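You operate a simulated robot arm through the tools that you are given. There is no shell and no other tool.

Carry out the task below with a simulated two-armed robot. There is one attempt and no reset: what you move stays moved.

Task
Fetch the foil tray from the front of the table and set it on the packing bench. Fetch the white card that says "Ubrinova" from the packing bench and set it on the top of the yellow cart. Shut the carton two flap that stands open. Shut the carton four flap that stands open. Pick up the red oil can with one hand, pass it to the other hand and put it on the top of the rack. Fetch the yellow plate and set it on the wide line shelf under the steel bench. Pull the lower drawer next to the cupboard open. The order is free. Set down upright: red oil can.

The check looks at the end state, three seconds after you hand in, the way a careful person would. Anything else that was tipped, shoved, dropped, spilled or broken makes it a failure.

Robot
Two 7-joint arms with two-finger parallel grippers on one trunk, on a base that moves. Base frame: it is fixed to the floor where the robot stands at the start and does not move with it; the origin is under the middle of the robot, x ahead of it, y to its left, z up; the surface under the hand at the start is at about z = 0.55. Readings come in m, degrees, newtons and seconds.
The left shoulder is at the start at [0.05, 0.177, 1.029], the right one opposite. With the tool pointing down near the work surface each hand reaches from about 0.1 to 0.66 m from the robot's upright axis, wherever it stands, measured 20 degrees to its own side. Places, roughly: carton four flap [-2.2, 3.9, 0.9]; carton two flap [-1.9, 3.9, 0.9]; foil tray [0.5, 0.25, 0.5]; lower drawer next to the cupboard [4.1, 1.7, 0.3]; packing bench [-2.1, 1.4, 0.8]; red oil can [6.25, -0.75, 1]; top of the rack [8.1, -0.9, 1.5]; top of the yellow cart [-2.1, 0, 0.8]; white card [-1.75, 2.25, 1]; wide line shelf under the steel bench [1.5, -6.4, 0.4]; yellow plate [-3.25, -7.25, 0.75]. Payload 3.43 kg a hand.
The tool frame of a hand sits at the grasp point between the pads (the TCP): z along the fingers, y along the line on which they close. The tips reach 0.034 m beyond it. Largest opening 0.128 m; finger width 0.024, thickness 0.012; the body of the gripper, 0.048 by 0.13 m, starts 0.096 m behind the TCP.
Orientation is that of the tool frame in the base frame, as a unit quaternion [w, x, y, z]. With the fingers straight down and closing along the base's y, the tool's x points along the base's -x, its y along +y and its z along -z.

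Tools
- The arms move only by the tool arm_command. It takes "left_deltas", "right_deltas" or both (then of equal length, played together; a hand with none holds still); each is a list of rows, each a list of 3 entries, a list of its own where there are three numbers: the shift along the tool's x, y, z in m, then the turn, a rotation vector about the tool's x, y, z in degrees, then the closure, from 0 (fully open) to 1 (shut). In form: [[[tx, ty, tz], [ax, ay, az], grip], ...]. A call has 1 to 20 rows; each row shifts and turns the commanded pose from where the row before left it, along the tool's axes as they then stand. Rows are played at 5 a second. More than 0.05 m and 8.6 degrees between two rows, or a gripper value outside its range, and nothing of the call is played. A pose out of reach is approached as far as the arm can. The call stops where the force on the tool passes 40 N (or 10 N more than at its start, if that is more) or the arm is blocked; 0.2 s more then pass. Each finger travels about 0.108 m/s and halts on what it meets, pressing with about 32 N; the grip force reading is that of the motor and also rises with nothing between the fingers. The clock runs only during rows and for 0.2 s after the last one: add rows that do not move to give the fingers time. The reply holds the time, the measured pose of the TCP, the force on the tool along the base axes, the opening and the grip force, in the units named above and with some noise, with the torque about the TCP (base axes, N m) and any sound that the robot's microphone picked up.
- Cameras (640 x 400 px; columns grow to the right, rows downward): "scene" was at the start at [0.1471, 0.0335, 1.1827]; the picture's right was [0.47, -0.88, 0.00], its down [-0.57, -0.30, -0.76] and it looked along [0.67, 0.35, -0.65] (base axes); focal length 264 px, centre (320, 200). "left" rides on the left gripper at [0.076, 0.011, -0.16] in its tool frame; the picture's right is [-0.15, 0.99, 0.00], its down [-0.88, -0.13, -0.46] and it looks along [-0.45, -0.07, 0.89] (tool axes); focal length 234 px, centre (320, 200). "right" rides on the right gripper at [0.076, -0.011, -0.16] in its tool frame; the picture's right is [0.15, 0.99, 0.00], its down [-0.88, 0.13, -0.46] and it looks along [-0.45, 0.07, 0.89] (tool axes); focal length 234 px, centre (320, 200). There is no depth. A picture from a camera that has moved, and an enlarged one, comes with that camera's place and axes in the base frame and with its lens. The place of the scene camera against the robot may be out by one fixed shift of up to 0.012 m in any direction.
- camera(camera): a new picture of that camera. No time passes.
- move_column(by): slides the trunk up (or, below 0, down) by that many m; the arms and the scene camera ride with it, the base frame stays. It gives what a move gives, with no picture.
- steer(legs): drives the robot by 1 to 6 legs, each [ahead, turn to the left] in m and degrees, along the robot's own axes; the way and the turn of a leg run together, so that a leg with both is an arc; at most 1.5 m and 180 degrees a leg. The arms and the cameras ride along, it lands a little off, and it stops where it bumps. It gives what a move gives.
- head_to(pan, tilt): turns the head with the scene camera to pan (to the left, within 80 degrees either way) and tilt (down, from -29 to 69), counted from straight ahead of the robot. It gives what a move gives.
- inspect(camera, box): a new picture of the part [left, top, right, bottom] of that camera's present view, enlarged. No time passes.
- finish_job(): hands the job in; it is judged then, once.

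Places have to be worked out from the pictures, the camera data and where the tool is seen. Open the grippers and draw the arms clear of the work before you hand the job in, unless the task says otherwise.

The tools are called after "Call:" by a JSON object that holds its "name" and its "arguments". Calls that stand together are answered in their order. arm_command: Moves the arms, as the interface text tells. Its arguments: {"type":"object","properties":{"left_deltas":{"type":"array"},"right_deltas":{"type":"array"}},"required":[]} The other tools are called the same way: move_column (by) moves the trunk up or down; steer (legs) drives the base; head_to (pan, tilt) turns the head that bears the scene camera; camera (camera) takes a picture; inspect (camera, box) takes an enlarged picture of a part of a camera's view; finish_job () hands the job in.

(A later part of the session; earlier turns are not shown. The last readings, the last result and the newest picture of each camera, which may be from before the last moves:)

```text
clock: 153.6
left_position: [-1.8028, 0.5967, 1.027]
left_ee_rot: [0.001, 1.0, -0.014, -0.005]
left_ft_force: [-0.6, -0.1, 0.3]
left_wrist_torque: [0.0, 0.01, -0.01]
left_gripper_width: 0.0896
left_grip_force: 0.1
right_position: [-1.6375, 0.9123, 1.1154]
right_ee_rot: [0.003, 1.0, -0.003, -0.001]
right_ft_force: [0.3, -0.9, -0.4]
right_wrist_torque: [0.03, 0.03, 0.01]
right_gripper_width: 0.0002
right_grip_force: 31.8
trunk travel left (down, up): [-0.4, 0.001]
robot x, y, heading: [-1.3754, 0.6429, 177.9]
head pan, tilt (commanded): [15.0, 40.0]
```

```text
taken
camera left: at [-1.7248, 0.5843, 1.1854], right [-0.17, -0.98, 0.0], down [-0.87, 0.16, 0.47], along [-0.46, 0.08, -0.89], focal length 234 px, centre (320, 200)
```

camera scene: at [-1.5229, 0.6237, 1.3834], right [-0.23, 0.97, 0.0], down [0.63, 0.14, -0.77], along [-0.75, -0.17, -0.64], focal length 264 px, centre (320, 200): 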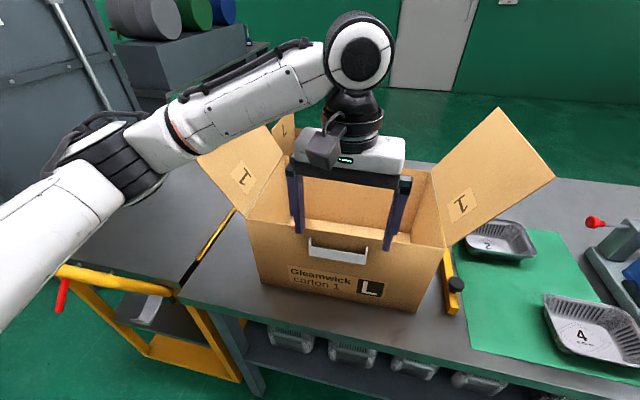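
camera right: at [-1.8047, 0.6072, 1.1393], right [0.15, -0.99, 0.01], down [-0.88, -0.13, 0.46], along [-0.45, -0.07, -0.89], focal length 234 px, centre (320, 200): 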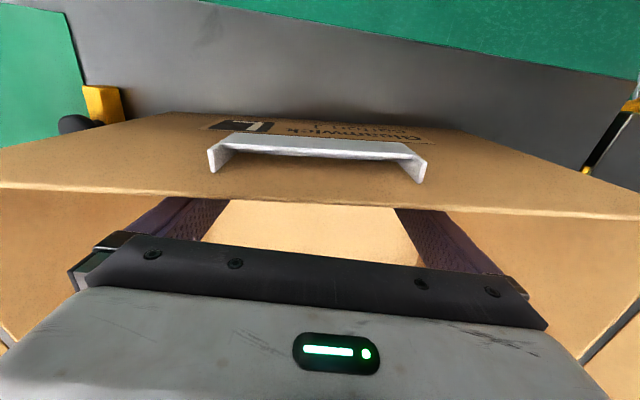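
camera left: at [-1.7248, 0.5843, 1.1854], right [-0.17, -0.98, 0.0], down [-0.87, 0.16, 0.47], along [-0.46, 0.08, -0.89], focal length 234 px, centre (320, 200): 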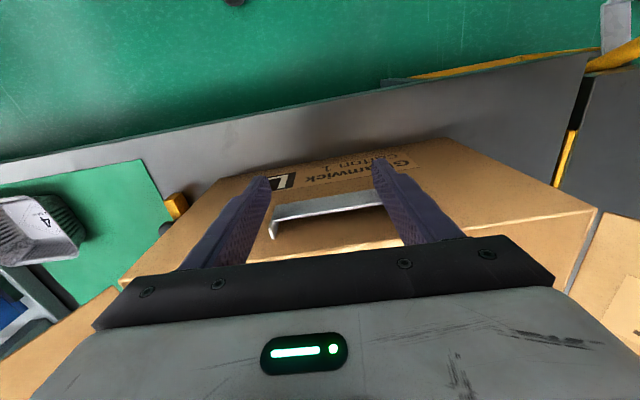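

Call:
{"name": "arm_command", "arguments": {"left_deltas": [[[0, 0, 0], [0, 0, 0], 0.36], [[0, 0, 0], [0, 0, 0], 0.42], [[0, 0, 0], [0, 0, 0], 0.48], [[0, 0, 0], [0, 0, 0], 0.48]]}}

Call:
{"name": "camera", "arguments": {"camera": "left"}}

Call:
{"name": "inspect", "arguments": {"camera": "scene", "box": [230, 120, 470, 320]}}

```text
clock: 154.6
left_position: [-1.8017, 0.5978, 1.0262]
left_ee_rot: [0.001, 1.0, -0.015, -0.005]
left_ft_force: [0.2, -0.9, 0.1]
left_wrist_torque: [0.0, 0.01, 0.01]
left_gripper_width: 0.0665
left_grip_force: 0.0
right_position: [-1.637, 0.9115, 1.1147]
right_ee_rot: [0.003, 1.0, -0.004, 0.0]
right_ft_force: [-0.1, 0.9, -0.4]
right_wrist_torque: [-0.04, 0.03, 0.02]
right_gripper_width: 0.0001
right_grip_force: 31.8
trunk travel left (down, up): [-0.4, 0.001]
robot x, y, heading: [-1.378, 0.6463, 177.8]
head pan, tilt (commanded): [15.0, 40.0]
```

```text
taken
camera left: at [-1.7247, 0.5843, 1.1854], right [-0.17, -0.98, 0.0], down [-0.87, 0.16, 0.47], along [-0.46, 0.08, -0.89], focal length 234 px, centre (320, 200)
```

left: 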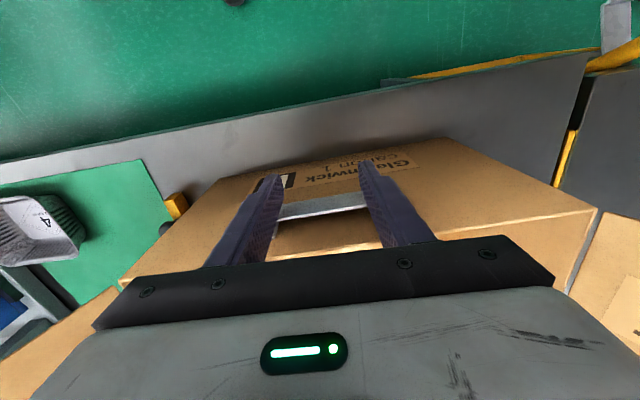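

```text
2.00 times, centred on (350, 220) of scene
camera zoom: at [-1.523, 0.6237, 1.3834], right [-0.23, 0.97, 0.0], down [0.63, 0.14, -0.77], along [-0.75, -0.17, -0.64], focal length 529 px, centre (260, 160)
```

zoom: 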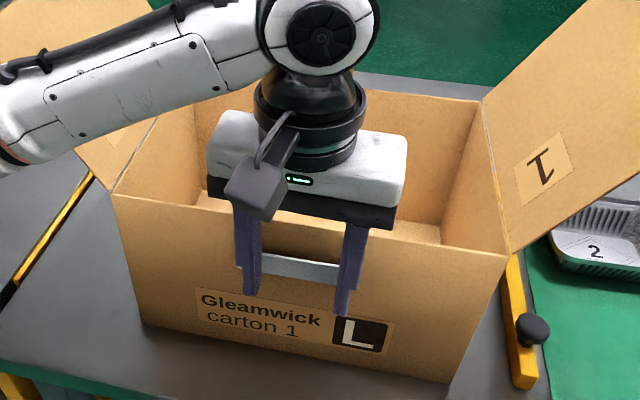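

The fingers are in front of the handle bar. I reopen, move 8 mm toward the face, and close again on the handle ends.

Call:
{"name": "arm_command", "arguments": {"left_deltas": [[[0, 0, 0], [0, 0, 0], 0.2], [[0, 0, 0], [0, 0, 0], 0], [[0, 0, 0], [0, 0, 0], 0], [[-0.004, 0, 0], [0, 0, 0], 0], [[-0.004, 0, 0], [0, 0, 0], 0], [[0, 0, 0], [0, 0, 0], 0]]}}

Call:
{"name": "arm_command", "arguments": {"left_deltas": [[[0, 0, 0], [0, 0, 0], 0.1], [[0, 0, 0], [0, 0, 0], 0.2], [[0, 0, 0], [0, 0, 0], 0.3], [[0, 0, 0], [0, 0, 0], 0.3]]}}

Call:
{"name": "camera", "arguments": {"camera": "left"}}

```text
clock: 156.0
left_position: [-1.8108, 0.5973, 1.0259]
left_ee_rot: [0.0, 1.0, -0.014, -0.005]
left_ft_force: [0.3, 0.2, -0.3]
left_wrist_torque: [-0.04, -0.03, 0.0]
left_gripper_width: 0.1278
left_grip_force: 0.1
right_position: [-1.6369, 0.9118, 1.1144]
right_ee_rot: [0.003, 1.0, -0.003, 0.0]
right_ft_force: [-0.6, 1.1, 0.6]
right_wrist_torque: [0.0, 0.0, -0.03]
right_gripper_width: 0.0
right_grip_force: 31.4
trunk travel left (down, up): [-0.4, 0.001]
robot x, y, heading: [-1.3742, 0.6479, 177.7]
head pan, tilt (commanded): [15.0, 40.0]
```

```text
clock: 157.0
left_position: [-1.8114, 0.5973, 1.0253]
left_ee_rot: [0.0, 1.0, -0.014, -0.006]
left_ft_force: [0.3, 0.1, 0.8]
left_wrist_torque: [0.01, -0.01, 0.0]
left_gripper_width: 0.0895
left_grip_force: 0.1
right_position: [-1.6378, 0.9114, 1.1154]
right_ee_rot: [0.002, 1.0, -0.004, 0.0]
right_ft_force: [0.5, 0.6, -0.4]
right_wrist_torque: [0.04, 0.01, -0.04]
right_gripper_width: 0.0001
right_grip_force: 31.5
trunk travel left (down, up): [-0.4, 0.001]
robot x, y, heading: [-1.3731, 0.6479, 177.9]
head pan, tilt (commanded): [15.0, 40.0]
```

```text
taken
camera left: at [-1.7335, 0.5846, 1.1853], right [-0.17, -0.98, 0.0], down [-0.87, 0.16, 0.47], along [-0.46, 0.08, -0.89], focal length 234 px, centre (320, 200)
```

left: 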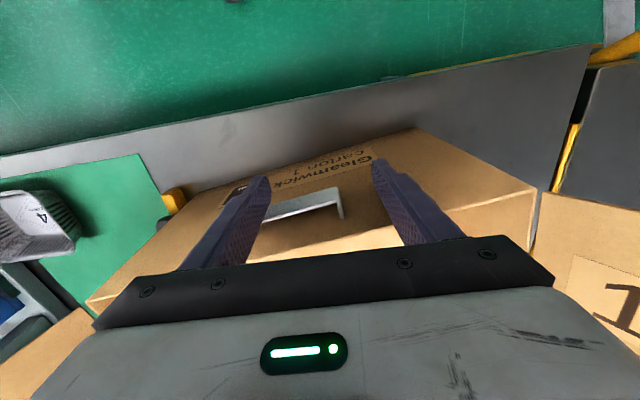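

The carton seems to have shifted toward +y during that. I check the scene view.

Call:
{"name": "camera", "arguments": {"camera": "scene"}}

```text
taken
camera scene: at [-1.523, 0.6238, 1.3833], right [-0.23, 0.97, 0.0], down [0.63, 0.14, -0.77], along [-0.75, -0.17, -0.64], focal length 264 px, centre (320, 200)
```

scene: 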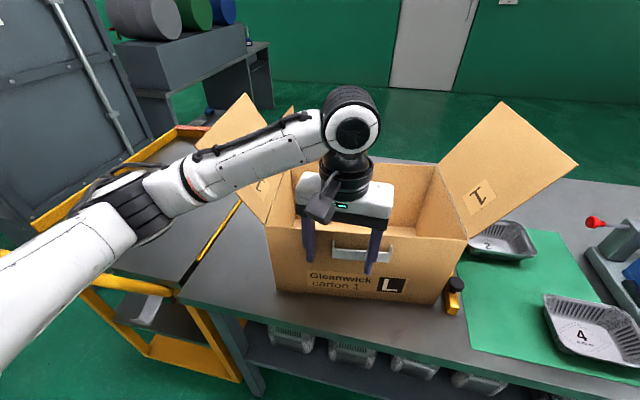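

The carton shifted ~4 cm to +y and turned a few degrees (a finger pushed one end of the handle). I look closely at the handle's geometry from the wrist camera before regripping.

Call:
{"name": "inspect", "arguments": {"camera": "left", "box": [220, 120, 440, 260]}}

Call:
{"name": "inspect", "arguments": {"camera": "scene", "box": [280, 180, 460, 310]}}

```text
2.86 times, centred on (330, 190) of left
camera zoom: at [-1.7335, 0.5846, 1.1853], right [-0.17, -0.98, 0.0], down [-0.87, 0.16, 0.47], along [-0.46, 0.08, -0.89], focal length 669 px, centre (291, 229)
```

zoom: 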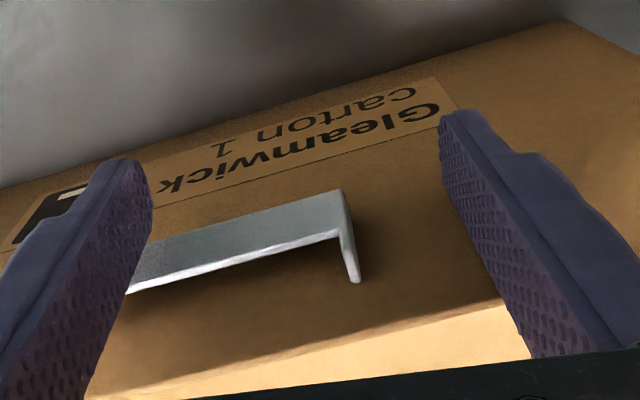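

```text
3.08 times, centred on (370, 245) of scene
camera zoom: at [-1.523, 0.6238, 1.3833], right [-0.23, 0.97, 0.0], down [0.63, 0.14, -0.77], along [-0.75, -0.17, -0.64], focal length 814 px, centre (166, 62)
```

zoom: 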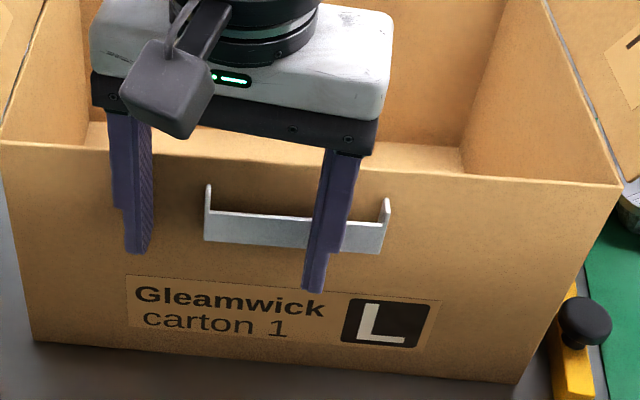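

The handle isn't a good grip. Better: the left hand inside the carton, then a small turn of the base to sweep it sideways. I raise the opened left hand and place it inside the carton near its middle.

Call:
{"name": "arm_command", "arguments": {"left_deltas": [[[0.006, 0, 0], [0, 0, 0], 0.1], [[0, 0, -0.04], [0, 0, 0], 0], [[0, 0, -0.04], [0, 0, 0], 0], [[0, 0, -0.035], [0, 0, 0], 0], [[-0.04, 0.0118, 0], [0, 0, 0], 0], [[-0.04, 0.0118, 0], [0, 0, 0], 0], [[-0.04, 0.0118, 0], [0, 0, 0], 0], [[0, 0, 0.04], [0, 0, 0], 0], [[0, 0, 0.04], [0, 0, 0], 0], [[0, 0, 0], [0, 0, 0], 0]]}}

Call:
{"name": "camera", "arguments": {"camera": "left"}}

Call:
{"name": "camera", "arguments": {"camera": "scene"}}

```text
clock: 159.2
left_position: [-1.9239, 0.565, 1.0636]
left_ee_rot: [0.0, 1.0, -0.015, -0.005]
left_ft_force: [-0.4, 0.4, -0.1]
left_wrist_torque: [-0.01, -0.01, -0.02]
left_gripper_width: 0.128
left_grip_force: 0.1
right_position: [-1.6374, 0.9113, 1.1152]
right_ee_rot: [0.003, 1.0, -0.004, -0.001]
right_ft_force: [0.3, 0.6, 0.0]
right_wrist_torque: [0.01, 0.02, 0.01]
right_gripper_width: 0.0
right_grip_force: 32.0
trunk travel left (down, up): [-0.4, 0.001]
robot x, y, heading: [-1.374, 0.6472, 178.0]
head pan, tilt (commanded): [15.0, 40.0]
```

```text
taken
camera left: at [-1.8466, 0.5517, 1.2225], right [-0.17, -0.98, 0.0], down [-0.87, 0.16, 0.47], along [-0.46, 0.08, -0.89], focal length 234 px, centre (320, 200)
```

left: 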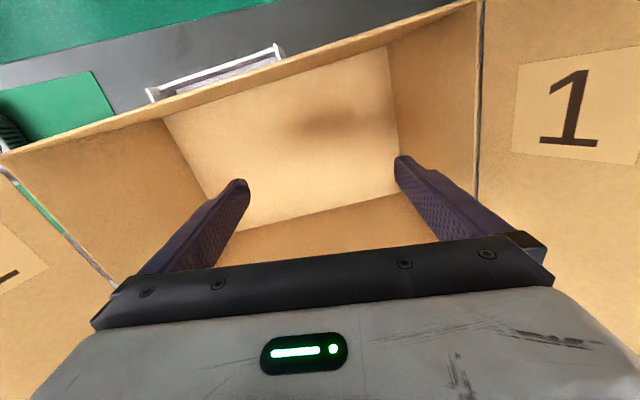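

```text
taken
camera scene: at [-1.5227, 0.6237, 1.3834], right [-0.23, 0.97, 0.0], down [0.63, 0.14, -0.77], along [-0.75, -0.17, -0.64], focal length 264 px, centre (320, 200)
```

scene: 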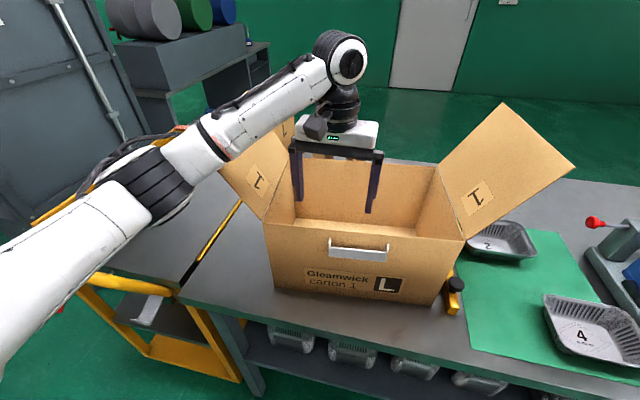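

The hand is inside the carton: walls read FL (-1.825, 0.457), FR (-1.858, 0.792), yaw ≈5.6°. Needed: ~6 cm to −y plus ~5.6° clockwise; pushing the left wall just ahead of the centre does both. I lower a little and turn the base left 6° first.

Call:
{"name": "arm_command", "arguments": {"left_deltas": [[[0, 0, 0.02], [0, 0, 0], 0], [[0, 0, 0], [0, 0, 0], 0]]}}

Call:
{"name": "steer", "arguments": {"legs": [[0, 6]]}}

Call:
{"name": "camera", "arguments": {"camera": "left"}}

Call:
{"name": "camera", "arguments": {"camera": "scene"}}

```text
clock: 159.8
left_position: [-1.9232, 0.5663, 1.0427]
left_ee_rot: [0.0, 1.0, -0.013, -0.006]
left_ft_force: [-0.3, 0.4, 0.0]
left_wrist_torque: [0.0, 0.0, -0.06]
left_gripper_width: 0.1278
left_grip_force: 0.0
right_position: [-1.6383, 0.9124, 1.1149]
right_ee_rot: [0.003, 1.0, -0.003, 0.0]
right_ft_force: [-0.4, 0.3, 0.8]
right_wrist_torque: [0.04, 0.0, 0.03]
right_gripper_width: 0.0
right_grip_force: 32.1
trunk travel left (down, up): [-0.4, 0.001]
robot x, y, heading: [-1.3725, 0.6474, 177.9]
head pan, tilt (commanded): [15.0, 40.0]
```

```text
clock: 160.8
left_position: [-1.9122, 0.5064, 1.0433]
left_ee_rot: [0.001, 0.999, 0.038, -0.005]
left_ft_force: [-0.2, -0.1, -0.7]
left_wrist_torque: [0.06, 0.01, 0.0]
left_gripper_width: 0.1279
left_grip_force: 0.0
right_position: [-1.665, 0.8815, 1.1154]
right_ee_rot: [0.002, 0.999, 0.049, 0.001]
right_ft_force: [-0.2, 0.0, 0.1]
right_wrist_torque: [-0.01, -0.03, 0.02]
right_gripper_width: 0.0
right_grip_force: 32.0
trunk travel left (down, up): [-0.4, 0.001]
robot x, y, heading: [-1.3723, 0.6467, -176.0]
head pan, tilt (commanded): [15.0, 40.0]
```

```text
taken
camera left: at [-1.8345, 0.5018, 1.2023], right [-0.07, -1.0, 0.0], down [-0.88, 0.06, 0.47], along [-0.46, 0.03, -0.89], focal length 234 px, centre (320, 200)
```

left: 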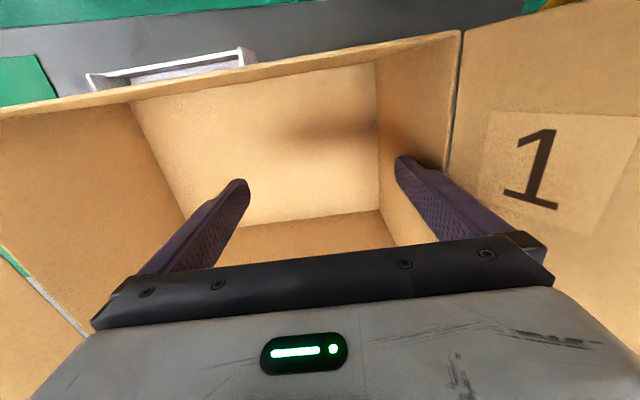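

```text
taken
camera scene: at [-1.5205, 0.6071, 1.3833], right [-0.33, 0.95, 0.0], down [0.61, 0.21, -0.77], along [-0.72, -0.25, -0.64], focal length 264 px, centre (320, 200)
```

scene: 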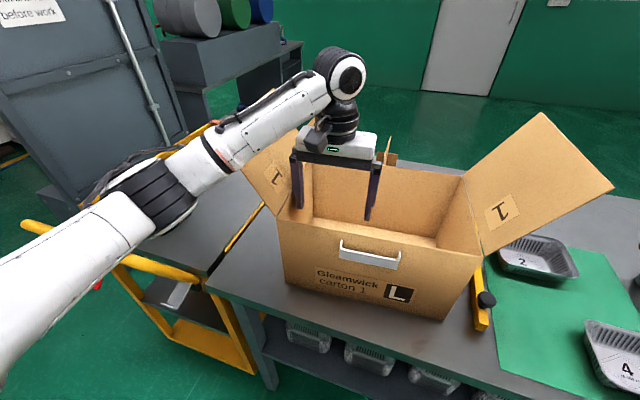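

It works: the carton followed about 3 cm. Another ~3.2° of turn should finish the −y shift.

Call:
{"name": "steer", "arguments": {"legs": [[0, 3.2]]}}

Call:
{"name": "camera", "arguments": {"camera": "left"}}

Call:
{"name": "camera", "arguments": {"camera": "scene"}}

```text
clock: 161.6
left_position: [-1.9037, 0.4779, 1.0431]
left_ee_rot: [0.001, 0.998, 0.067, -0.005]
left_ft_force: [-0.2, -0.2, -0.9]
left_wrist_torque: [0.04, 0.01, 0.03]
left_gripper_width: 0.1281
left_grip_force: 0.0
right_position: [-1.6763, 0.8668, 1.1145]
right_ee_rot: [0.002, 0.997, 0.076, 0.001]
right_ft_force: [-0.3, -0.1, -0.4]
right_wrist_torque: [0.0, 0.0, 0.04]
right_gripper_width: 0.0
right_grip_force: 31.5
trunk travel left (down, up): [-0.4, 0.001]
robot x, y, heading: [-1.374, 0.6445, -173.1]
head pan, tilt (commanded): [15.0, 40.0]
```

```text
taken
camera left: at [-1.826, 0.477, 1.2024], right [-0.02, -1.0, 0.0], down [-0.89, 0.01, 0.47], along [-0.47, 0.0, -0.89], focal length 234 px, centre (320, 200)
```

left: 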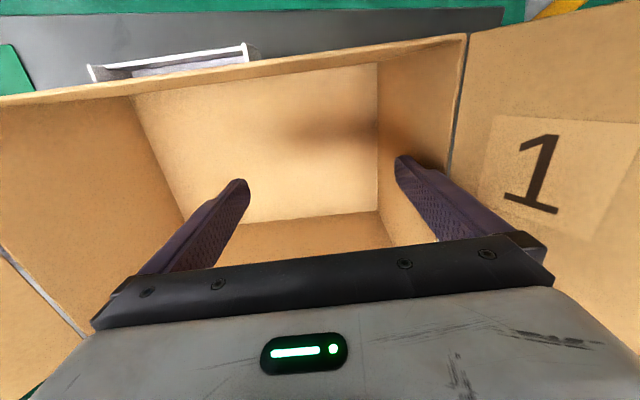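

```text
taken
camera scene: at [-1.5184, 0.5991, 1.3833], right [-0.38, 0.93, 0.0], down [0.6, 0.24, -0.77], along [-0.71, -0.29, -0.64], focal length 264 px, centre (320, 200)
```

scene: 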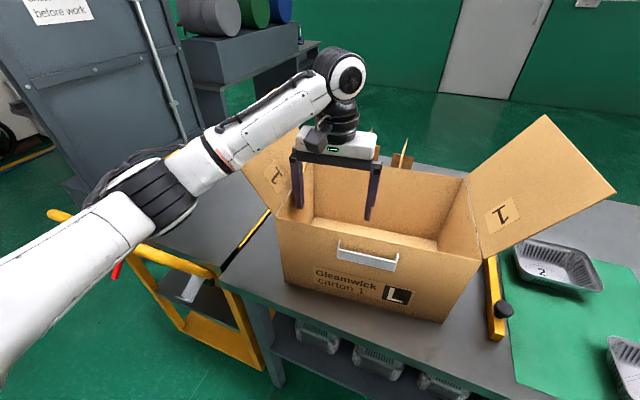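

COM is now right in y (0.5575), but yaw is still ≈5.5° and x ≈2 cm forward. I raise the hand out, turn the base back to 180°, and do a final two-finger square-up push from the front.

Call:
{"name": "arm_command", "arguments": {"left_deltas": [[[0, -0.01, 0], [0, 0, 0], 0], [[0, 0, -0.04], [0, 0, 0], 0], [[0, 0, -0.04], [0, 0, 0], 0], [[0, 0, -0.03], [0, 0, 0], 0], [[0, 0, 0], [0, 0, 0], 0]]}}

Call:
{"name": "steer", "arguments": {"legs": [[0, -6.9]]}}

Call:
{"name": "camera", "arguments": {"camera": "left"}}

```text
clock: 162.8
left_position: [-1.9056, 0.4889, 1.1543]
left_ee_rot: [0.002, 0.998, 0.066, -0.005]
left_ft_force: [0.0, 0.0, 0.0]
left_wrist_torque: [0.04, -0.01, 0.0]
left_gripper_width: 0.128
left_grip_force: 0.0
right_position: [-1.6767, 0.8657, 1.1159]
right_ee_rot: [0.003, 0.997, 0.077, 0.0]
right_ft_force: [0.7, -0.1, -0.4]
right_wrist_torque: [-0.03, -0.01, 0.01]
right_gripper_width: 0.0001
right_grip_force: 32.2
trunk travel left (down, up): [-0.4, 0.001]
robot x, y, heading: [-1.371, 0.6439, -172.9]
head pan, tilt (commanded): [15.0, 40.0]
```

```text
clock: 163.8
left_position: [-1.919, 0.5554, 1.1538]
left_ee_rot: [0.001, 1.0, 0.006, -0.005]
left_ft_force: [-0.2, -0.5, 0.6]
left_wrist_torque: [0.0, 0.0, 0.0]
left_gripper_width: 0.1277
left_grip_force: 0.1
right_position: [-1.6484, 0.9025, 1.1147]
right_ee_rot: [0.003, 1.0, 0.015, 0.0]
right_ft_force: [-0.2, 0.9, -0.2]
right_wrist_torque: [-0.02, -0.01, 0.0]
right_gripper_width: 0.0
right_grip_force: 32.1
trunk travel left (down, up): [-0.4, 0.001]
robot x, y, heading: [-1.3746, 0.6481, -179.7]
head pan, tilt (commanded): [15.0, 40.0]
```

```text
taken
camera left: at [-1.8408, 0.5446, 1.3134], right [-0.14, -0.99, 0.0], down [-0.88, 0.12, 0.47], along [-0.46, 0.06, -0.89], focal length 234 px, centre (320, 200)
```

left: 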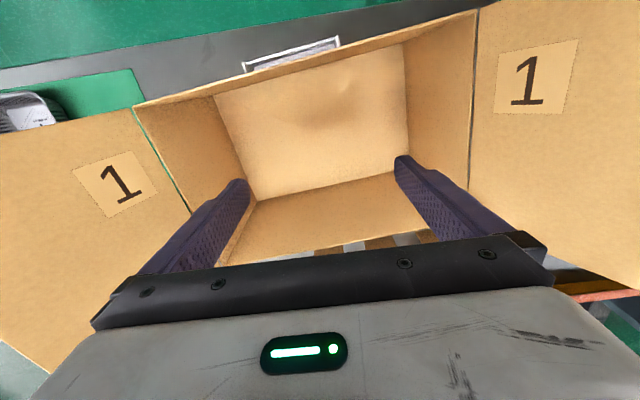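

All corners are visible: yaw 5.5°, front-mid (-1.824, 0.570). I bring the open left hand in front of the face and push square.

Call:
{"name": "arm_command", "arguments": {"left_deltas": [[[0.037, -0.004, 0], [0, 0, 0], 0], [[0.037, -0.004, 0], [0, 0, 0], 0], [[0.037, -0.004, 0], [0, 0, 0], 0], [[0.037, -0.004, 0], [0, 0, 0], 0], [[0, 0, 0.045], [0, 0, 0], 0], [[0, 0, 0.045], [0, 0, 0], 0], [[0, 0, 0.045], [0, 0, 0], 0], [[0, 0, 0.03], [0, 0, 0], 0], [[0, 0, 0], [0, 0, 0], 0]]}}

Call:
{"name": "camera", "arguments": {"camera": "left"}}

Call:
{"name": "camera", "arguments": {"camera": "scene"}}

```text
clock: 165.8
left_position: [-1.7731, 0.5701, 0.9886]
left_ee_rot: [0.001, 1.0, 0.004, -0.006]
left_ft_force: [0.7, -0.4, 0.6]
left_wrist_torque: [-0.02, 0.01, -0.02]
left_gripper_width: 0.1277
left_grip_force: 0.0
right_position: [-1.647, 0.9021, 1.1155]
right_ee_rot: [0.002, 1.0, 0.015, 0.0]
right_ft_force: [0.1, 0.2, 0.4]
right_wrist_torque: [0.0, 0.02, 0.01]
right_gripper_width: 0.0
right_grip_force: 31.5
trunk travel left (down, up): [-0.4, 0.001]
robot x, y, heading: [-1.3716, 0.6479, -179.9]
head pan, tilt (commanded): [15.0, 40.0]
```

```text
taken
camera left: at [-1.6951, 0.5602, 1.1471], right [-0.14, -0.99, 0.0], down [-0.88, 0.12, 0.47], along [-0.46, 0.06, -0.89], focal length 234 px, centre (320, 200)
```

left: 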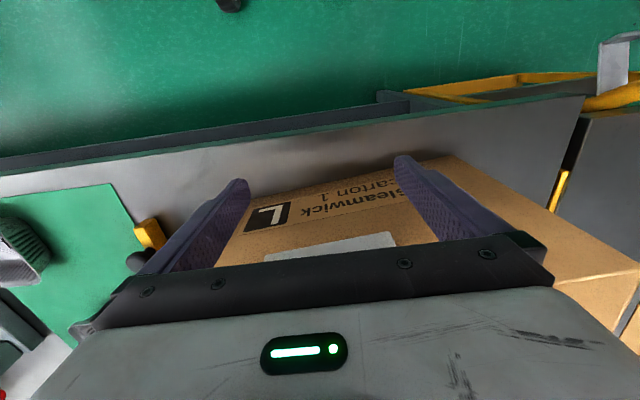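

```text
taken
camera scene: at [-1.5222, 0.6177, 1.3834], right [-0.26, 0.96, 0.0], down [0.62, 0.17, -0.77], along [-0.74, -0.2, -0.64], focal length 264 px, centre (320, 200)
```

scene: 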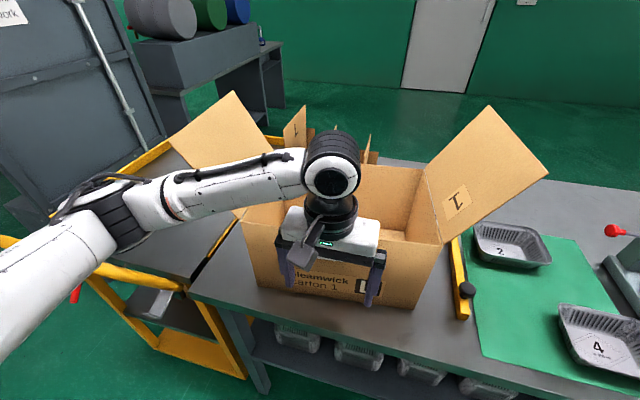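

Positioned in front of the face. I push 6 cm toward −x slowly.

Call:
{"name": "arm_command", "arguments": {"left_deltas": [[[-0.013, 0, 0], [0, 0, 0], 0], [[-0.013, 0, 0], [0, 0, 0], 0], [[-0.012, 0, 0], [0, 0, 0], 0], [[-0.012, 0, 0], [0, 0, 0], 0], [[-0.01, 0, 0], [0, 0, 0], 0], [[0, 0, 0], [0, 0, 0], 0]]}}

Call:
{"name": "camera", "arguments": {"camera": "left"}}

Call:
{"name": "camera", "arguments": {"camera": "scene"}}

```text
clock: 167.2
left_position: [-1.8343, 0.5705, 0.9877]
left_ee_rot: [0.001, 1.0, 0.006, -0.006]
left_ft_force: [0.6, -0.2, -0.5]
left_wrist_torque: [0.03, -0.02, 0.08]
left_gripper_width: 0.1281
left_grip_force: 0.0
right_position: [-1.6473, 0.9016, 1.1156]
right_ee_rot: [0.003, 1.0, 0.015, 0.0]
right_ft_force: [-0.2, 1.1, -0.8]
right_wrist_torque: [0.02, -0.01, 0.01]
right_gripper_width: 0.0
right_grip_force: 32.1
trunk travel left (down, up): [-0.4, 0.001]
robot x, y, heading: [-1.369, 0.6474, -179.7]
head pan, tilt (commanded): [15.0, 40.0]
```

```text
taken
camera left: at [-1.7555, 0.56, 1.1477], right [-0.14, -0.99, 0.0], down [-0.88, 0.12, 0.47], along [-0.46, 0.06, -0.89], focal length 234 px, centre (320, 200)
```

left: 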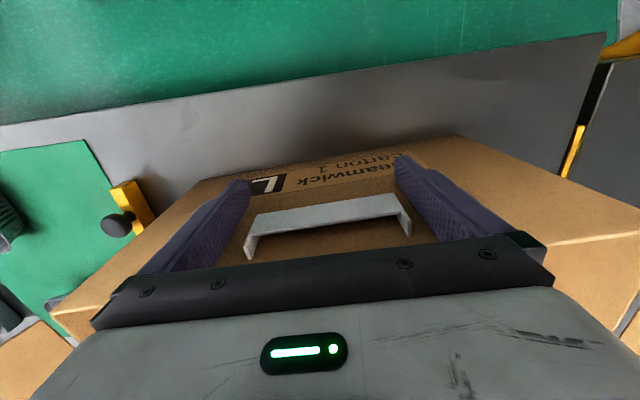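

```text
taken
camera scene: at [-1.5221, 0.6177, 1.3834], right [-0.26, 0.96, 0.0], down [0.62, 0.17, -0.77], along [-0.74, -0.2, -0.64], focal length 264 px, centre (320, 200)
```

scene: 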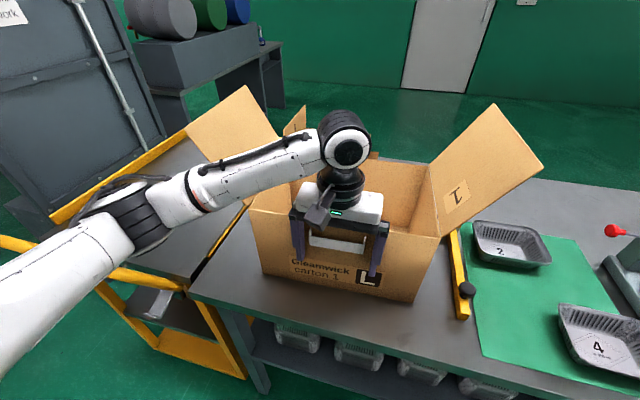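

The carton is back: front corners ≈(-1.842, 0.396) and (-1.856, 0.731), within about 1 cm and 2° of the original. I retract the left hand and back off, then check the bench.

Call:
{"name": "arm_command", "arguments": {"left_deltas": [[[0.04, 0, 0], [0, 0, 0], 0], [[0.04, 0, -0.01], [0, 0, 0], 0.5], [[0.03, 0, -0.03], [0, 0, 0], 1], [[0.02, 0, -0.04], [0, 0, 0], 1], [[0, 0, -0.04], [0, 0, 0], 1], [[0, 0, -0.04], [0, 0, 0], 1], [[0, 0, 0], [0, 0, 0], 1]]}}

Call:
{"name": "steer", "arguments": {"legs": [[-0.5, 0]]}}

Call:
{"name": "head_to", "arguments": {"pan": 0, "tilt": 28}}

Call:
{"name": "camera", "arguments": {"camera": "scene"}}

```text
clock: 168.8
left_position: [-1.7016, 0.5745, 1.1466]
left_ee_rot: [0.001, 1.0, 0.005, -0.005]
left_ft_force: [-0.5, 0.6, -0.3]
left_wrist_torque: [0.0, -0.01, -0.01]
left_gripper_width: 0.0001
left_grip_force: 31.9
right_position: [-1.6478, 0.9013, 1.1162]
right_ee_rot: [0.003, 1.0, 0.016, 0.0]
right_ft_force: [0.0, 0.3, 0.2]
right_wrist_torque: [0.0, 0.0, -0.01]
right_gripper_width: 0.0001
right_grip_force: 32.6
trunk travel left (down, up): [-0.4, 0.001]
robot x, y, heading: [-1.3744, 0.6502, -179.8]
head pan, tilt (commanded): [15.0, 40.0]
```

```text
clock: 171.7
left_position: [-1.21, 0.5747, 1.1472]
left_ee_rot: [0.001, 1.0, 0.009, -0.006]
left_ft_force: [-0.2, 0.4, 0.7]
left_wrist_torque: [0.04, 0.01, -0.02]
left_gripper_width: 0.0
left_grip_force: 32.1
right_position: [-1.1581, 0.9041, 1.115]
right_ee_rot: [0.003, 1.0, 0.02, 0.0]
right_ft_force: [-0.3, 0.0, 0.5]
right_wrist_torque: [0.01, 0.02, 0.05]
right_gripper_width: 0.0001
right_grip_force: 32.0
trunk travel left (down, up): [-0.4, 0.001]
robot x, y, heading: [-0.8825, 0.654, -179.2]
head pan, tilt (commanded): [15.0, 40.0]
```

```text
clock: 172.4
left_position: [-1.2103, 0.5756, 1.1463]
left_ee_rot: [0.0, 1.0, 0.009, -0.005]
left_ft_force: [-0.6, -1.0, -0.4]
left_wrist_torque: [-0.03, 0.0, -0.03]
left_gripper_width: 0.0
left_grip_force: 31.9
right_position: [-1.1597, 0.9033, 1.1154]
right_ee_rot: [0.002, 1.0, 0.02, 0.001]
right_ft_force: [-0.1, -1.1, 0.3]
right_wrist_torque: [-0.02, 0.0, -0.02]
right_gripper_width: 0.0
right_grip_force: 32.4
trunk travel left (down, up): [-0.4, 0.001]
robot x, y, heading: [-0.8826, 0.6528, -179.3]
head pan, tilt (commanded): [0.0, 28.0]
```

```text
taken
camera scene: at [-1.0406, 0.6427, 1.4018], right [-0.01, 1.0, 0.0], down [0.47, 0.01, -0.88], along [-0.88, -0.01, -0.47], focal length 264 px, centre (320, 200)
```

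scene: 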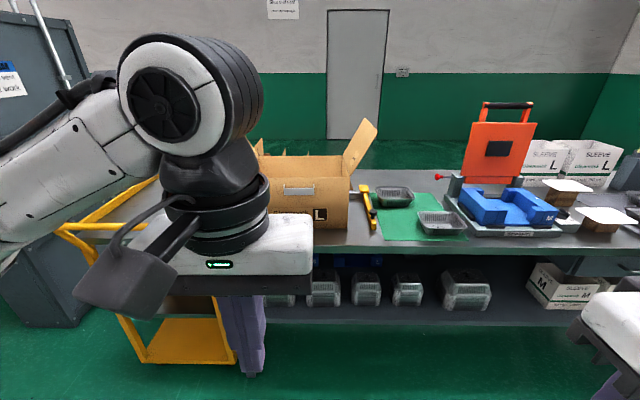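

The bench looks in order. Now to the card racks: drive to about (-1.2, 2.15), facing the bench.

Call:
{"name": "steer", "arguments": {"legs": [[0, -78], [1.5, 0], [0, 78]]}}

Call:
{"name": "head_to", "arguments": {"pan": 0, "tilt": 32}}

Call:
{"name": "camera", "arguments": {"camera": "scene"}}

```text
clock: 186.6
left_position: [-1.5562, 2.0476, 1.1471]
left_ee_rot: [0.002, 1.0, 0.018, -0.005]
left_ft_force: [0.3, -0.1, -0.1]
left_wrist_torque: [-0.03, -0.01, -0.02]
left_gripper_width: 0.0
left_grip_force: 31.6
right_position: [-1.5119, 2.3761, 1.1149]
right_ee_rot: [0.002, 1.0, 0.029, 0.001]
right_ft_force: [0.5, -0.9, -0.8]
right_wrist_torque: [-0.04, 0.02, 0.0]
right_gripper_width: 0.0002
right_grip_force: 32.0
trunk travel left (down, up): [-0.4, 0.001]
robot x, y, heading: [-1.2279, 2.1296, -178.2]
head pan, tilt (commanded): [0.0, 28.0]
```

```text
clock: 187.3
left_position: [-1.5563, 2.0476, 1.1462]
left_ee_rot: [0.001, 1.0, 0.018, -0.006]
left_ft_force: [0.3, 0.1, 0.0]
left_wrist_torque: [0.0, 0.04, 0.0]
left_gripper_width: 0.0002
left_grip_force: 31.5
right_position: [-1.5114, 2.3761, 1.1159]
right_ee_rot: [0.003, 1.0, 0.028, 0.0]
right_ft_force: [0.2, -0.6, -0.3]
right_wrist_torque: [-0.03, 0.0, -0.02]
right_gripper_width: 0.0003
right_grip_force: 32.3
trunk travel left (down, up): [-0.4, 0.001]
robot x, y, heading: [-1.2288, 2.13, -178.1]
head pan, tilt (commanded): [0.0, 32.0]
```

```text
taken
camera scene: at [-1.3865, 2.1175, 1.3956], right [-0.03, 1.0, 0.0], down [0.53, 0.02, -0.85], along [-0.85, -0.03, -0.53], focal length 264 px, centre (320, 200)
```

scene: 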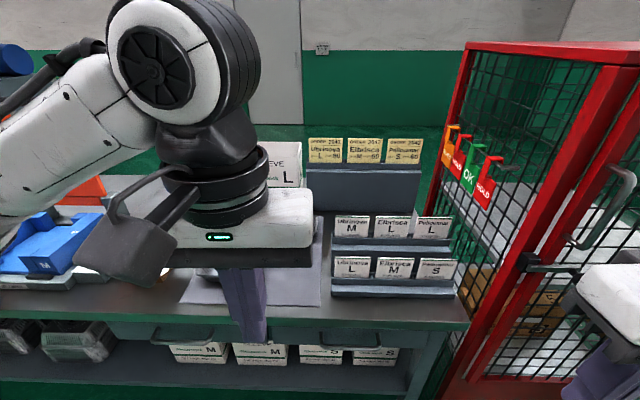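

Call:
{"name": "inspect", "arguments": {"camera": "scene", "box": [300, 125, 480, 305]}}

Call:
{"name": "inspect", "arguments": {"camera": "scene", "box": [320, 205, 400, 285]}}

```text
2.22 times, centred on (390, 215) of scene
camera zoom: at [-1.3865, 2.1175, 1.3956], right [-0.03, 1.0, 0.0], down [0.53, 0.02, -0.85], along [-0.85, -0.03, -0.53], focal length 588 px, centre (164, 167)
```

zoom: 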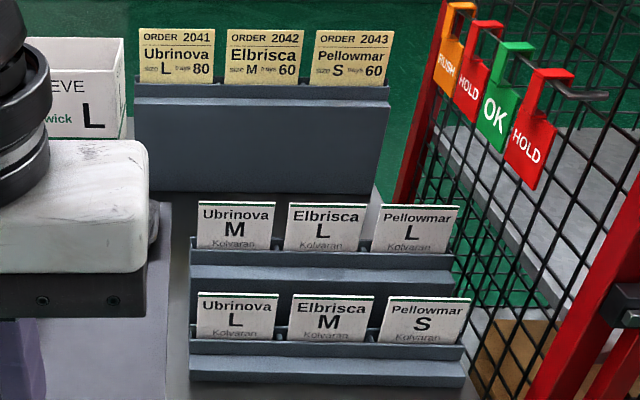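

```text
5.00 times, centred on (360, 245) of scene
camera zoom: at [-1.3865, 2.1175, 1.3956], right [-0.03, 1.0, 0.0], down [0.53, 0.02, -0.85], along [-0.85, -0.03, -0.53], focal length 1322 px, centre (120, -25)
```

zoom: 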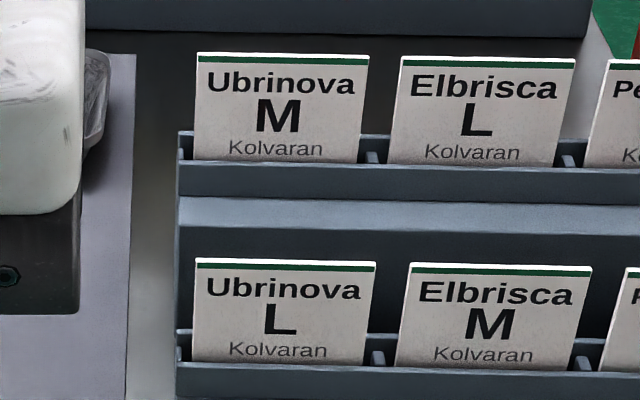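

By position (front row ≈(-1.858, 2.183, 0.905)) and by order card 2041 (Ubrinova, size L), the wanted card is "Ubrinova L" in the front row. It must be pinched across its faces (closing along x). I'll use the left hand; first reposition to about (-1.36, 2.30).

Call:
{"name": "arm_command", "arguments": {"right_deltas": [[[0.03, 0, 0], [0, 0, 0], 1], [[0.03, 0, 0], [0, 0, 0], 1], [[0, 0, 0], [0, 0, 0], 1]], "left_deltas": [[[0, 0, 0], [0, 0, 0], 0.98], [[0, 0, 0], [0, 0, 0], 0.98], [[0, 0, 0], [0, 0, 0], 0.98]]}}

Call:
{"name": "steer", "arguments": {"legs": [[0, -54], [0.215, 0], [0, 52]]}}

Call:
{"name": "head_to", "arguments": {"pan": 0, "tilt": 45}}

Call:
{"name": "camera", "arguments": {"camera": "scene"}}

```text
clock: 188.1
left_position: [-1.5554, 2.0473, 1.1453]
left_ee_rot: [0.001, 1.0, 0.018, -0.006]
left_ft_force: [0.1, -0.1, -0.5]
left_wrist_torque: [0.0, 0.02, 0.0]
left_gripper_width: 0.0024
left_grip_force: 0.0
right_position: [-1.4682, 2.382, 1.1276]
right_ee_rot: [0.003, 1.0, 0.029, 0.002]
right_ft_force: [-0.2, 0.4, 0.2]
right_wrist_torque: [-0.01, 0.01, 0.0]
right_gripper_width: 0.0
right_grip_force: 32.0
right hand out of reach, approached as far as the arm can: row 2
trunk travel left (down, up): [-0.4, 0.001]
robot x, y, heading: [-1.2309, 2.123, -178.3]
head pan, tilt (commanded): [0.0, 32.0]
```

```text
clock: 194.5
left_position: [-1.6872, 2.2298, 1.1459]
left_ee_rot: [0.0, 1.0, -0.002, -0.005]
left_ft_force: [-0.4, -0.7, 0.6]
left_wrist_torque: [0.01, 0.02, -0.03]
left_gripper_width: 0.0027
left_grip_force: 0.0
right_position: [-1.585, 2.5579, 1.1286]
right_ee_rot: [0.003, 1.0, 0.007, 0.001]
right_ft_force: [-0.3, -1.1, 0.8]
right_wrist_torque: [0.0, -0.02, -0.01]
right_gripper_width: 0.0002
right_grip_force: 31.8
trunk travel left (down, up): [-0.4, 0.001]
robot x, y, heading: [-1.3549, 2.2955, 179.3]
head pan, tilt (commanded): [0.0, 32.0]
```

```text
clock: 195.3
left_position: [-1.6879, 2.2301, 1.1482]
left_ee_rot: [0.001, 1.0, -0.002, -0.006]
left_ft_force: [-0.5, 0.2, -0.4]
left_wrist_torque: [0.01, -0.03, -0.02]
left_gripper_width: 0.0026
left_grip_force: 0.1
right_position: [-1.5856, 2.558, 1.1289]
right_ee_rot: [0.002, 1.0, 0.007, 0.001]
right_ft_force: [-1.0, 0.3, -0.5]
right_wrist_torque: [0.0, 0.04, -0.02]
right_gripper_width: 0.0
right_grip_force: 31.4
trunk travel left (down, up): [-0.4, 0.001]
robot x, y, heading: [-1.3572, 2.3002, 179.3]
head pan, tilt (commanded): [0.0, 45.0]
```

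```text
taken
camera scene: at [-1.5065, 2.2928, 1.3761], right [0.01, 1.0, 0.0], down [0.71, -0.01, -0.71], along [-0.71, 0.01, -0.71], focal length 264 px, centre (320, 200)
```

scene: 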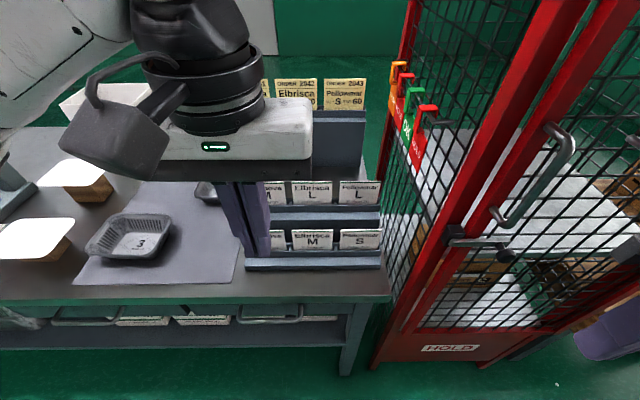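

I move the left hand forward and then yaw it 90° so that the fingers close along x.

Call:
{"name": "arm_command", "arguments": {"left_deltas": [[[-0.04, 0, 0], [0, 0, 0], 0.9], [[-0.04, 0, 0], [0, 0, 0], 0.8], [[-0.04, 0, 0], [0, 0, 0], 0.7], [[0, 0, 0], [0, 0, 8.2], 0.7], [[0, 0, 0], [0, 0, 8.2], 0.7], [[0, 0, 0], [0, 0, 8.2], 0.7], [[0, 0, 0], [0, 0, 8.2], 0.7], [[0, 0, 0], [0, 0, 8.2], 0.7], [[0, 0, 0], [0, 0, 8.2], 0.7], [[0, 0, 0], [0, 0, 8.2], 0.7], [[0, 0, 0], [0, 0, 8.2], 0.7], [[0, 0, 0], [0, 0, 8.2], 0.7], [[0, 0, 0], [0, 0, 8.2], 0.7], [[0, 0, 0], [0, 0, 7.5], 0.7], [[0, 0, 0], [0, 0, 0], 0.7]]}}

Call:
{"name": "camera", "arguments": {"camera": "left"}}

Call:
{"name": "camera", "arguments": {"camera": "scene"}}

```text
clock: 198.5
left_position: [-1.8073, 2.2299, 1.1471]
left_ee_rot: [0.005, 0.708, -0.706, -0.003]
left_ft_force: [-0.5, 0.3, 0.8]
left_wrist_torque: [0.01, 0.04, -0.03]
left_gripper_width: 0.0384
left_grip_force: 0.0
right_position: [-1.5846, 2.5583, 1.1285]
right_ee_rot: [0.002, 1.0, 0.007, 0.002]
right_ft_force: [0.7, -0.3, 1.0]
right_wrist_torque: [-0.04, -0.03, 0.02]
right_gripper_width: 0.0
right_grip_force: 31.7
trunk travel left (down, up): [-0.4, 0.001]
robot x, y, heading: [-1.3563, 2.2983, 179.5]
head pan, tilt (commanded): [0.0, 45.0]
```

```text
taken
camera left: at [-1.8165, 2.1546, 1.3077], right [-0.99, 0.14, 0.01], down [0.13, 0.88, 0.45], along [0.06, 0.45, -0.89], focal length 234 px, centre (320, 200)
```

left: 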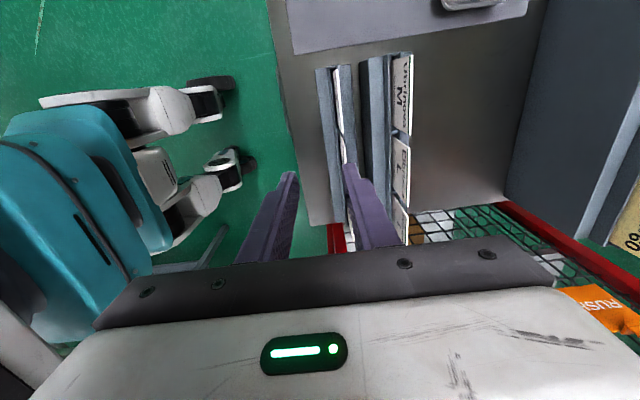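

```text
taken
camera scene: at [-1.5065, 2.2927, 1.3761], right [0.01, 1.0, 0.0], down [0.71, -0.01, -0.71], along [-0.71, 0.01, -0.71], focal length 264 px, centre (320, 200)
```

scene: 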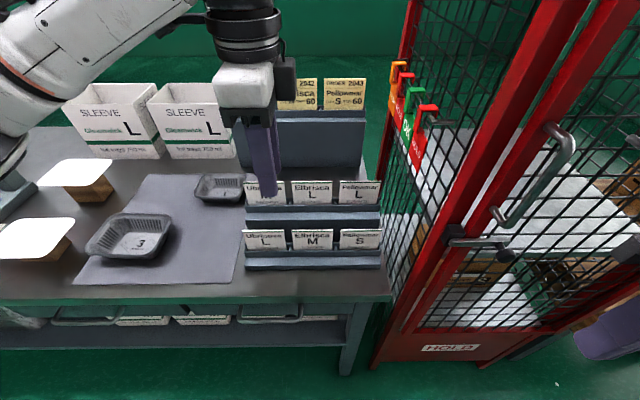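

The yaw worked. I zoom in with the wrist camera to locate the front-row card precisely.

Call:
{"name": "inspect", "arguments": {"camera": "left", "box": [290, 40, 450, 180]}}

Call:
{"name": "inspect", "arguments": {"camera": "scene", "box": [220, 160, 400, 290]}}

```text
2.86 times, centred on (370, 110) of left
camera zoom: at [-1.8165, 2.1546, 1.3077], right [-0.99, 0.14, 0.01], down [0.13, 0.88, 0.45], along [0.06, 0.45, -0.89], focal length 669 px, centre (177, 457)
```

zoom: 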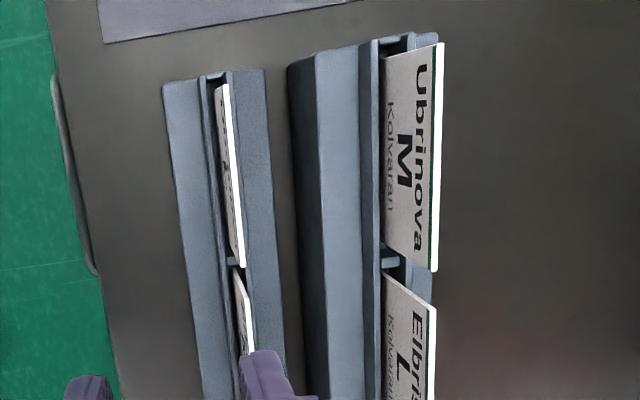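

```text
3.08 times, centred on (310, 225) of scene
camera zoom: at [-1.5065, 2.2927, 1.3761], right [0.01, 1.0, 0.0], down [0.71, -0.01, -0.71], along [-0.71, 0.01, -0.71], focal length 814 px, centre (351, 123)
```

zoom: 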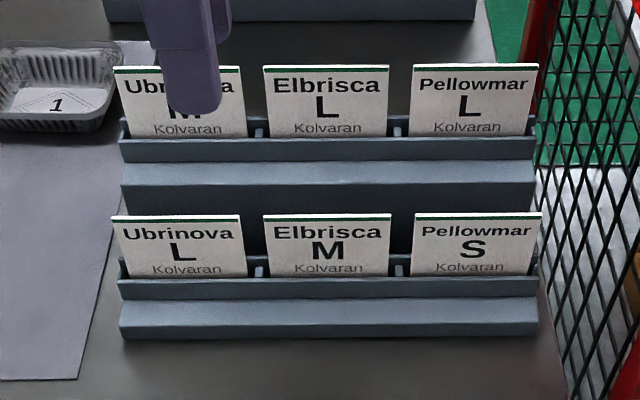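

The card's top edge is at x≈-1.8415, z≈0.955, y 2.146–2.228. I move above its centre and descend to just above it.

Call:
{"name": "arm_command", "arguments": {"left_deltas": [[[0.0217, 0.0171, 0], [0, 0, 0], 0.7], [[0.0217, 0.0171, 0], [0, 0, 0], 0.7], [[0, 0, 0.045], [0, 0, 0], 0.7], [[0, 0, 0.045], [0, 0, 0], 0.7], [[0, 0, 0.045], [0, 0, 0], 0.7], [[0, 0, 0], [0, 0, 0], 0.7]]}}

Call:
{"name": "camera", "arguments": {"camera": "left"}}

Call:
{"name": "inspect", "arguments": {"camera": "scene", "box": [200, 130, 400, 290]}}

```text
clock: 199.9
left_position: [-1.8422, 2.1864, 1.0142]
left_ee_rot: [0.005, 0.708, -0.706, -0.003]
left_ft_force: [0.1, -0.3, 0.7]
left_wrist_torque: [0.0, -0.01, 0.0]
left_gripper_width: 0.0385
left_grip_force: 0.2
right_position: [-1.5854, 2.5584, 1.1277]
right_ee_rot: [0.003, 1.0, 0.008, 0.002]
right_ft_force: [0.3, 0.7, -0.1]
right_wrist_torque: [0.01, 0.02, -0.02]
right_gripper_width: 0.0001
right_grip_force: 32.2
trunk travel left (down, up): [-0.4, 0.001]
robot x, y, heading: [-1.3554, 2.2965, 179.1]
head pan, tilt (commanded): [0.0, 45.0]
```

```text
taken
camera left: at [-1.8517, 2.1106, 1.1746], right [-0.99, 0.14, 0.01], down [0.13, 0.88, 0.45], along [0.05, 0.45, -0.89], focal length 234 px, centre (320, 200)
```

left: 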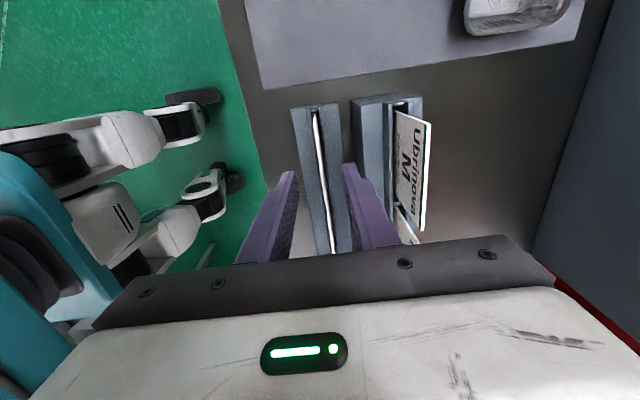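

```text
2.50 times, centred on (300, 210) of scene
camera zoom: at [-1.5063, 2.2929, 1.3761], right [0.01, 1.0, 0.0], down [0.71, -0.01, -0.71], along [-0.71, 0.01, -0.71], focal length 661 px, centre (370, 175)
```

zoom: 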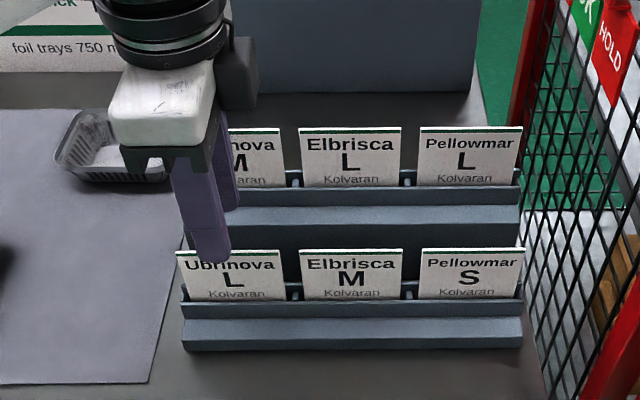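

The fingers straddle the card, 3.5 mm off centre. I correct, lower to TCP z≈0.949, and close gently in steps.

Call:
{"name": "arm_command", "arguments": {"left_deltas": [[[0, 0.0033, 0.03], [0, 0, 0], 0.7], [[0, 0, 0.035], [0, 0, 0], 0.7], [[0, 0, 0], [0, 0, 0], 0.7]]}}

Call:
{"name": "arm_command", "arguments": {"left_deltas": [[[0, 0, 0], [0, 0, 0], 0.85], [[0, 0, 0], [0, 0, 0], 0.93], [[0, 0, 0], [0, 0, 0], 0.96], [[0, 0, 0], [0, 0, 0], 0.97], [[0, 0, 0], [0, 0, 0], 0.97]]}}

Call:
{"name": "camera", "arguments": {"camera": "left"}}

```text
clock: 200.7
left_position: [-1.8457, 2.1856, 0.9489]
left_ee_rot: [0.005, 0.708, -0.706, -0.003]
left_ft_force: [-0.1, -0.7, 0.0]
left_wrist_torque: [0.02, -0.02, 0.01]
left_gripper_width: 0.0383
left_grip_force: 0.1
right_position: [-1.5853, 2.559, 1.1277]
right_ee_rot: [0.003, 1.0, 0.008, 0.002]
right_ft_force: [-0.1, 1.0, -0.8]
right_wrist_torque: [0.01, 0.03, 0.0]
right_gripper_width: 0.0
right_grip_force: 32.6
trunk travel left (down, up): [-0.4, 0.001]
robot x, y, heading: [-1.3556, 2.2934, 179.6]
head pan, tilt (commanded): [0.0, 45.0]
```

```text
clock: 201.9
left_position: [-1.8459, 2.1857, 0.9482]
left_ee_rot: [0.004, 0.708, -0.706, -0.004]
left_ft_force: [0.4, -0.2, 0.6]
left_wrist_torque: [-0.03, -0.01, 0.01]
left_gripper_width: 0.0039
left_grip_force: 0.2
right_position: [-1.5863, 2.5595, 1.128]
right_ee_rot: [0.003, 1.0, 0.008, 0.002]
right_ft_force: [-0.5, -0.7, -0.6]
right_wrist_torque: [0.01, 0.01, -0.02]
right_gripper_width: 0.0
right_grip_force: 32.0
trunk travel left (down, up): [-0.4, 0.001]
robot x, y, heading: [-1.3536, 2.2979, 179.3]
head pan, tilt (commanded): [0.0, 45.0]
```

```text
taken
camera left: at [-1.8555, 2.1103, 1.1094], right [-0.99, 0.14, 0.01], down [0.13, 0.88, 0.45], along [0.05, 0.45, -0.89], focal length 234 px, centre (320, 200)
```

left: 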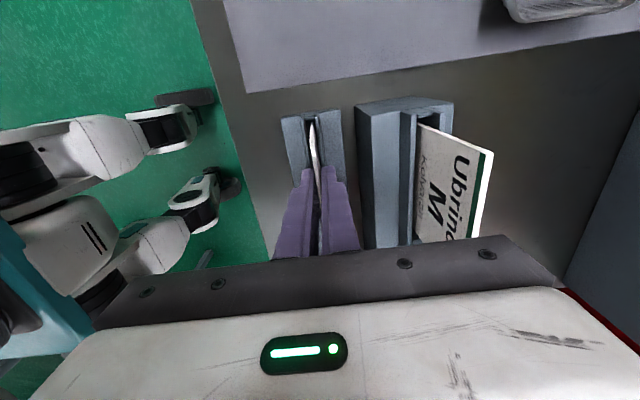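

Call:
{"name": "arm_command", "arguments": {"left_deltas": [[[0, 0, 0], [0, 0, 0], 0.98], [[0, 0, 0], [0, 0, 0], 0.98], [[0, 0, 0], [0, 0, 0], 0.98]]}}

Call:
{"name": "arm_command", "arguments": {"left_deltas": [[[0, 0, 0], [0, 0, 0], 0.988], [[0, 0, 0], [0, 0, 0], 0.988], [[0, 0, 0], [0, 0, 0], 0.988]]}}

```text
clock: 202.7
left_position: [-1.8472, 2.1864, 0.9495]
left_ee_rot: [0.005, 0.708, -0.706, -0.004]
left_ft_force: [0.3, -0.1, 0.5]
left_wrist_torque: [0.04, 0.02, 0.0]
left_gripper_width: 0.0029
left_grip_force: 0.2
right_position: [-1.5856, 2.5576, 1.1289]
right_ee_rot: [0.003, 1.0, 0.008, 0.002]
right_ft_force: [0.6, 0.1, -0.7]
right_wrist_torque: [0.0, 0.0, -0.02]
right_gripper_width: 0.0001
right_grip_force: 32.1
trunk travel left (down, up): [-0.4, 0.001]
robot x, y, heading: [-1.3586, 2.2991, 179.3]
head pan, tilt (commanded): [0.0, 45.0]
```

```text
clock: 203.5
left_position: [-1.8464, 2.1851, 0.9485]
left_ee_rot: [0.005, 0.708, -0.706, -0.003]
left_ft_force: [0.3, 0.4, 0.5]
left_wrist_torque: [0.02, 0.01, -0.03]
left_gripper_width: 0.0012
left_grip_force: 31.9
right_position: [-1.586, 2.559, 1.129]
right_ee_rot: [0.002, 1.0, 0.008, 0.001]
right_ft_force: [0.4, 0.1, 0.5]
right_wrist_torque: [-0.02, 0.0, 0.03]
right_gripper_width: 0.0001
right_grip_force: 31.9
trunk travel left (down, up): [-0.4, 0.001]
robot x, y, heading: [-1.3556, 2.2982, 179.6]
head pan, tilt (commanded): [0.0, 45.0]
```

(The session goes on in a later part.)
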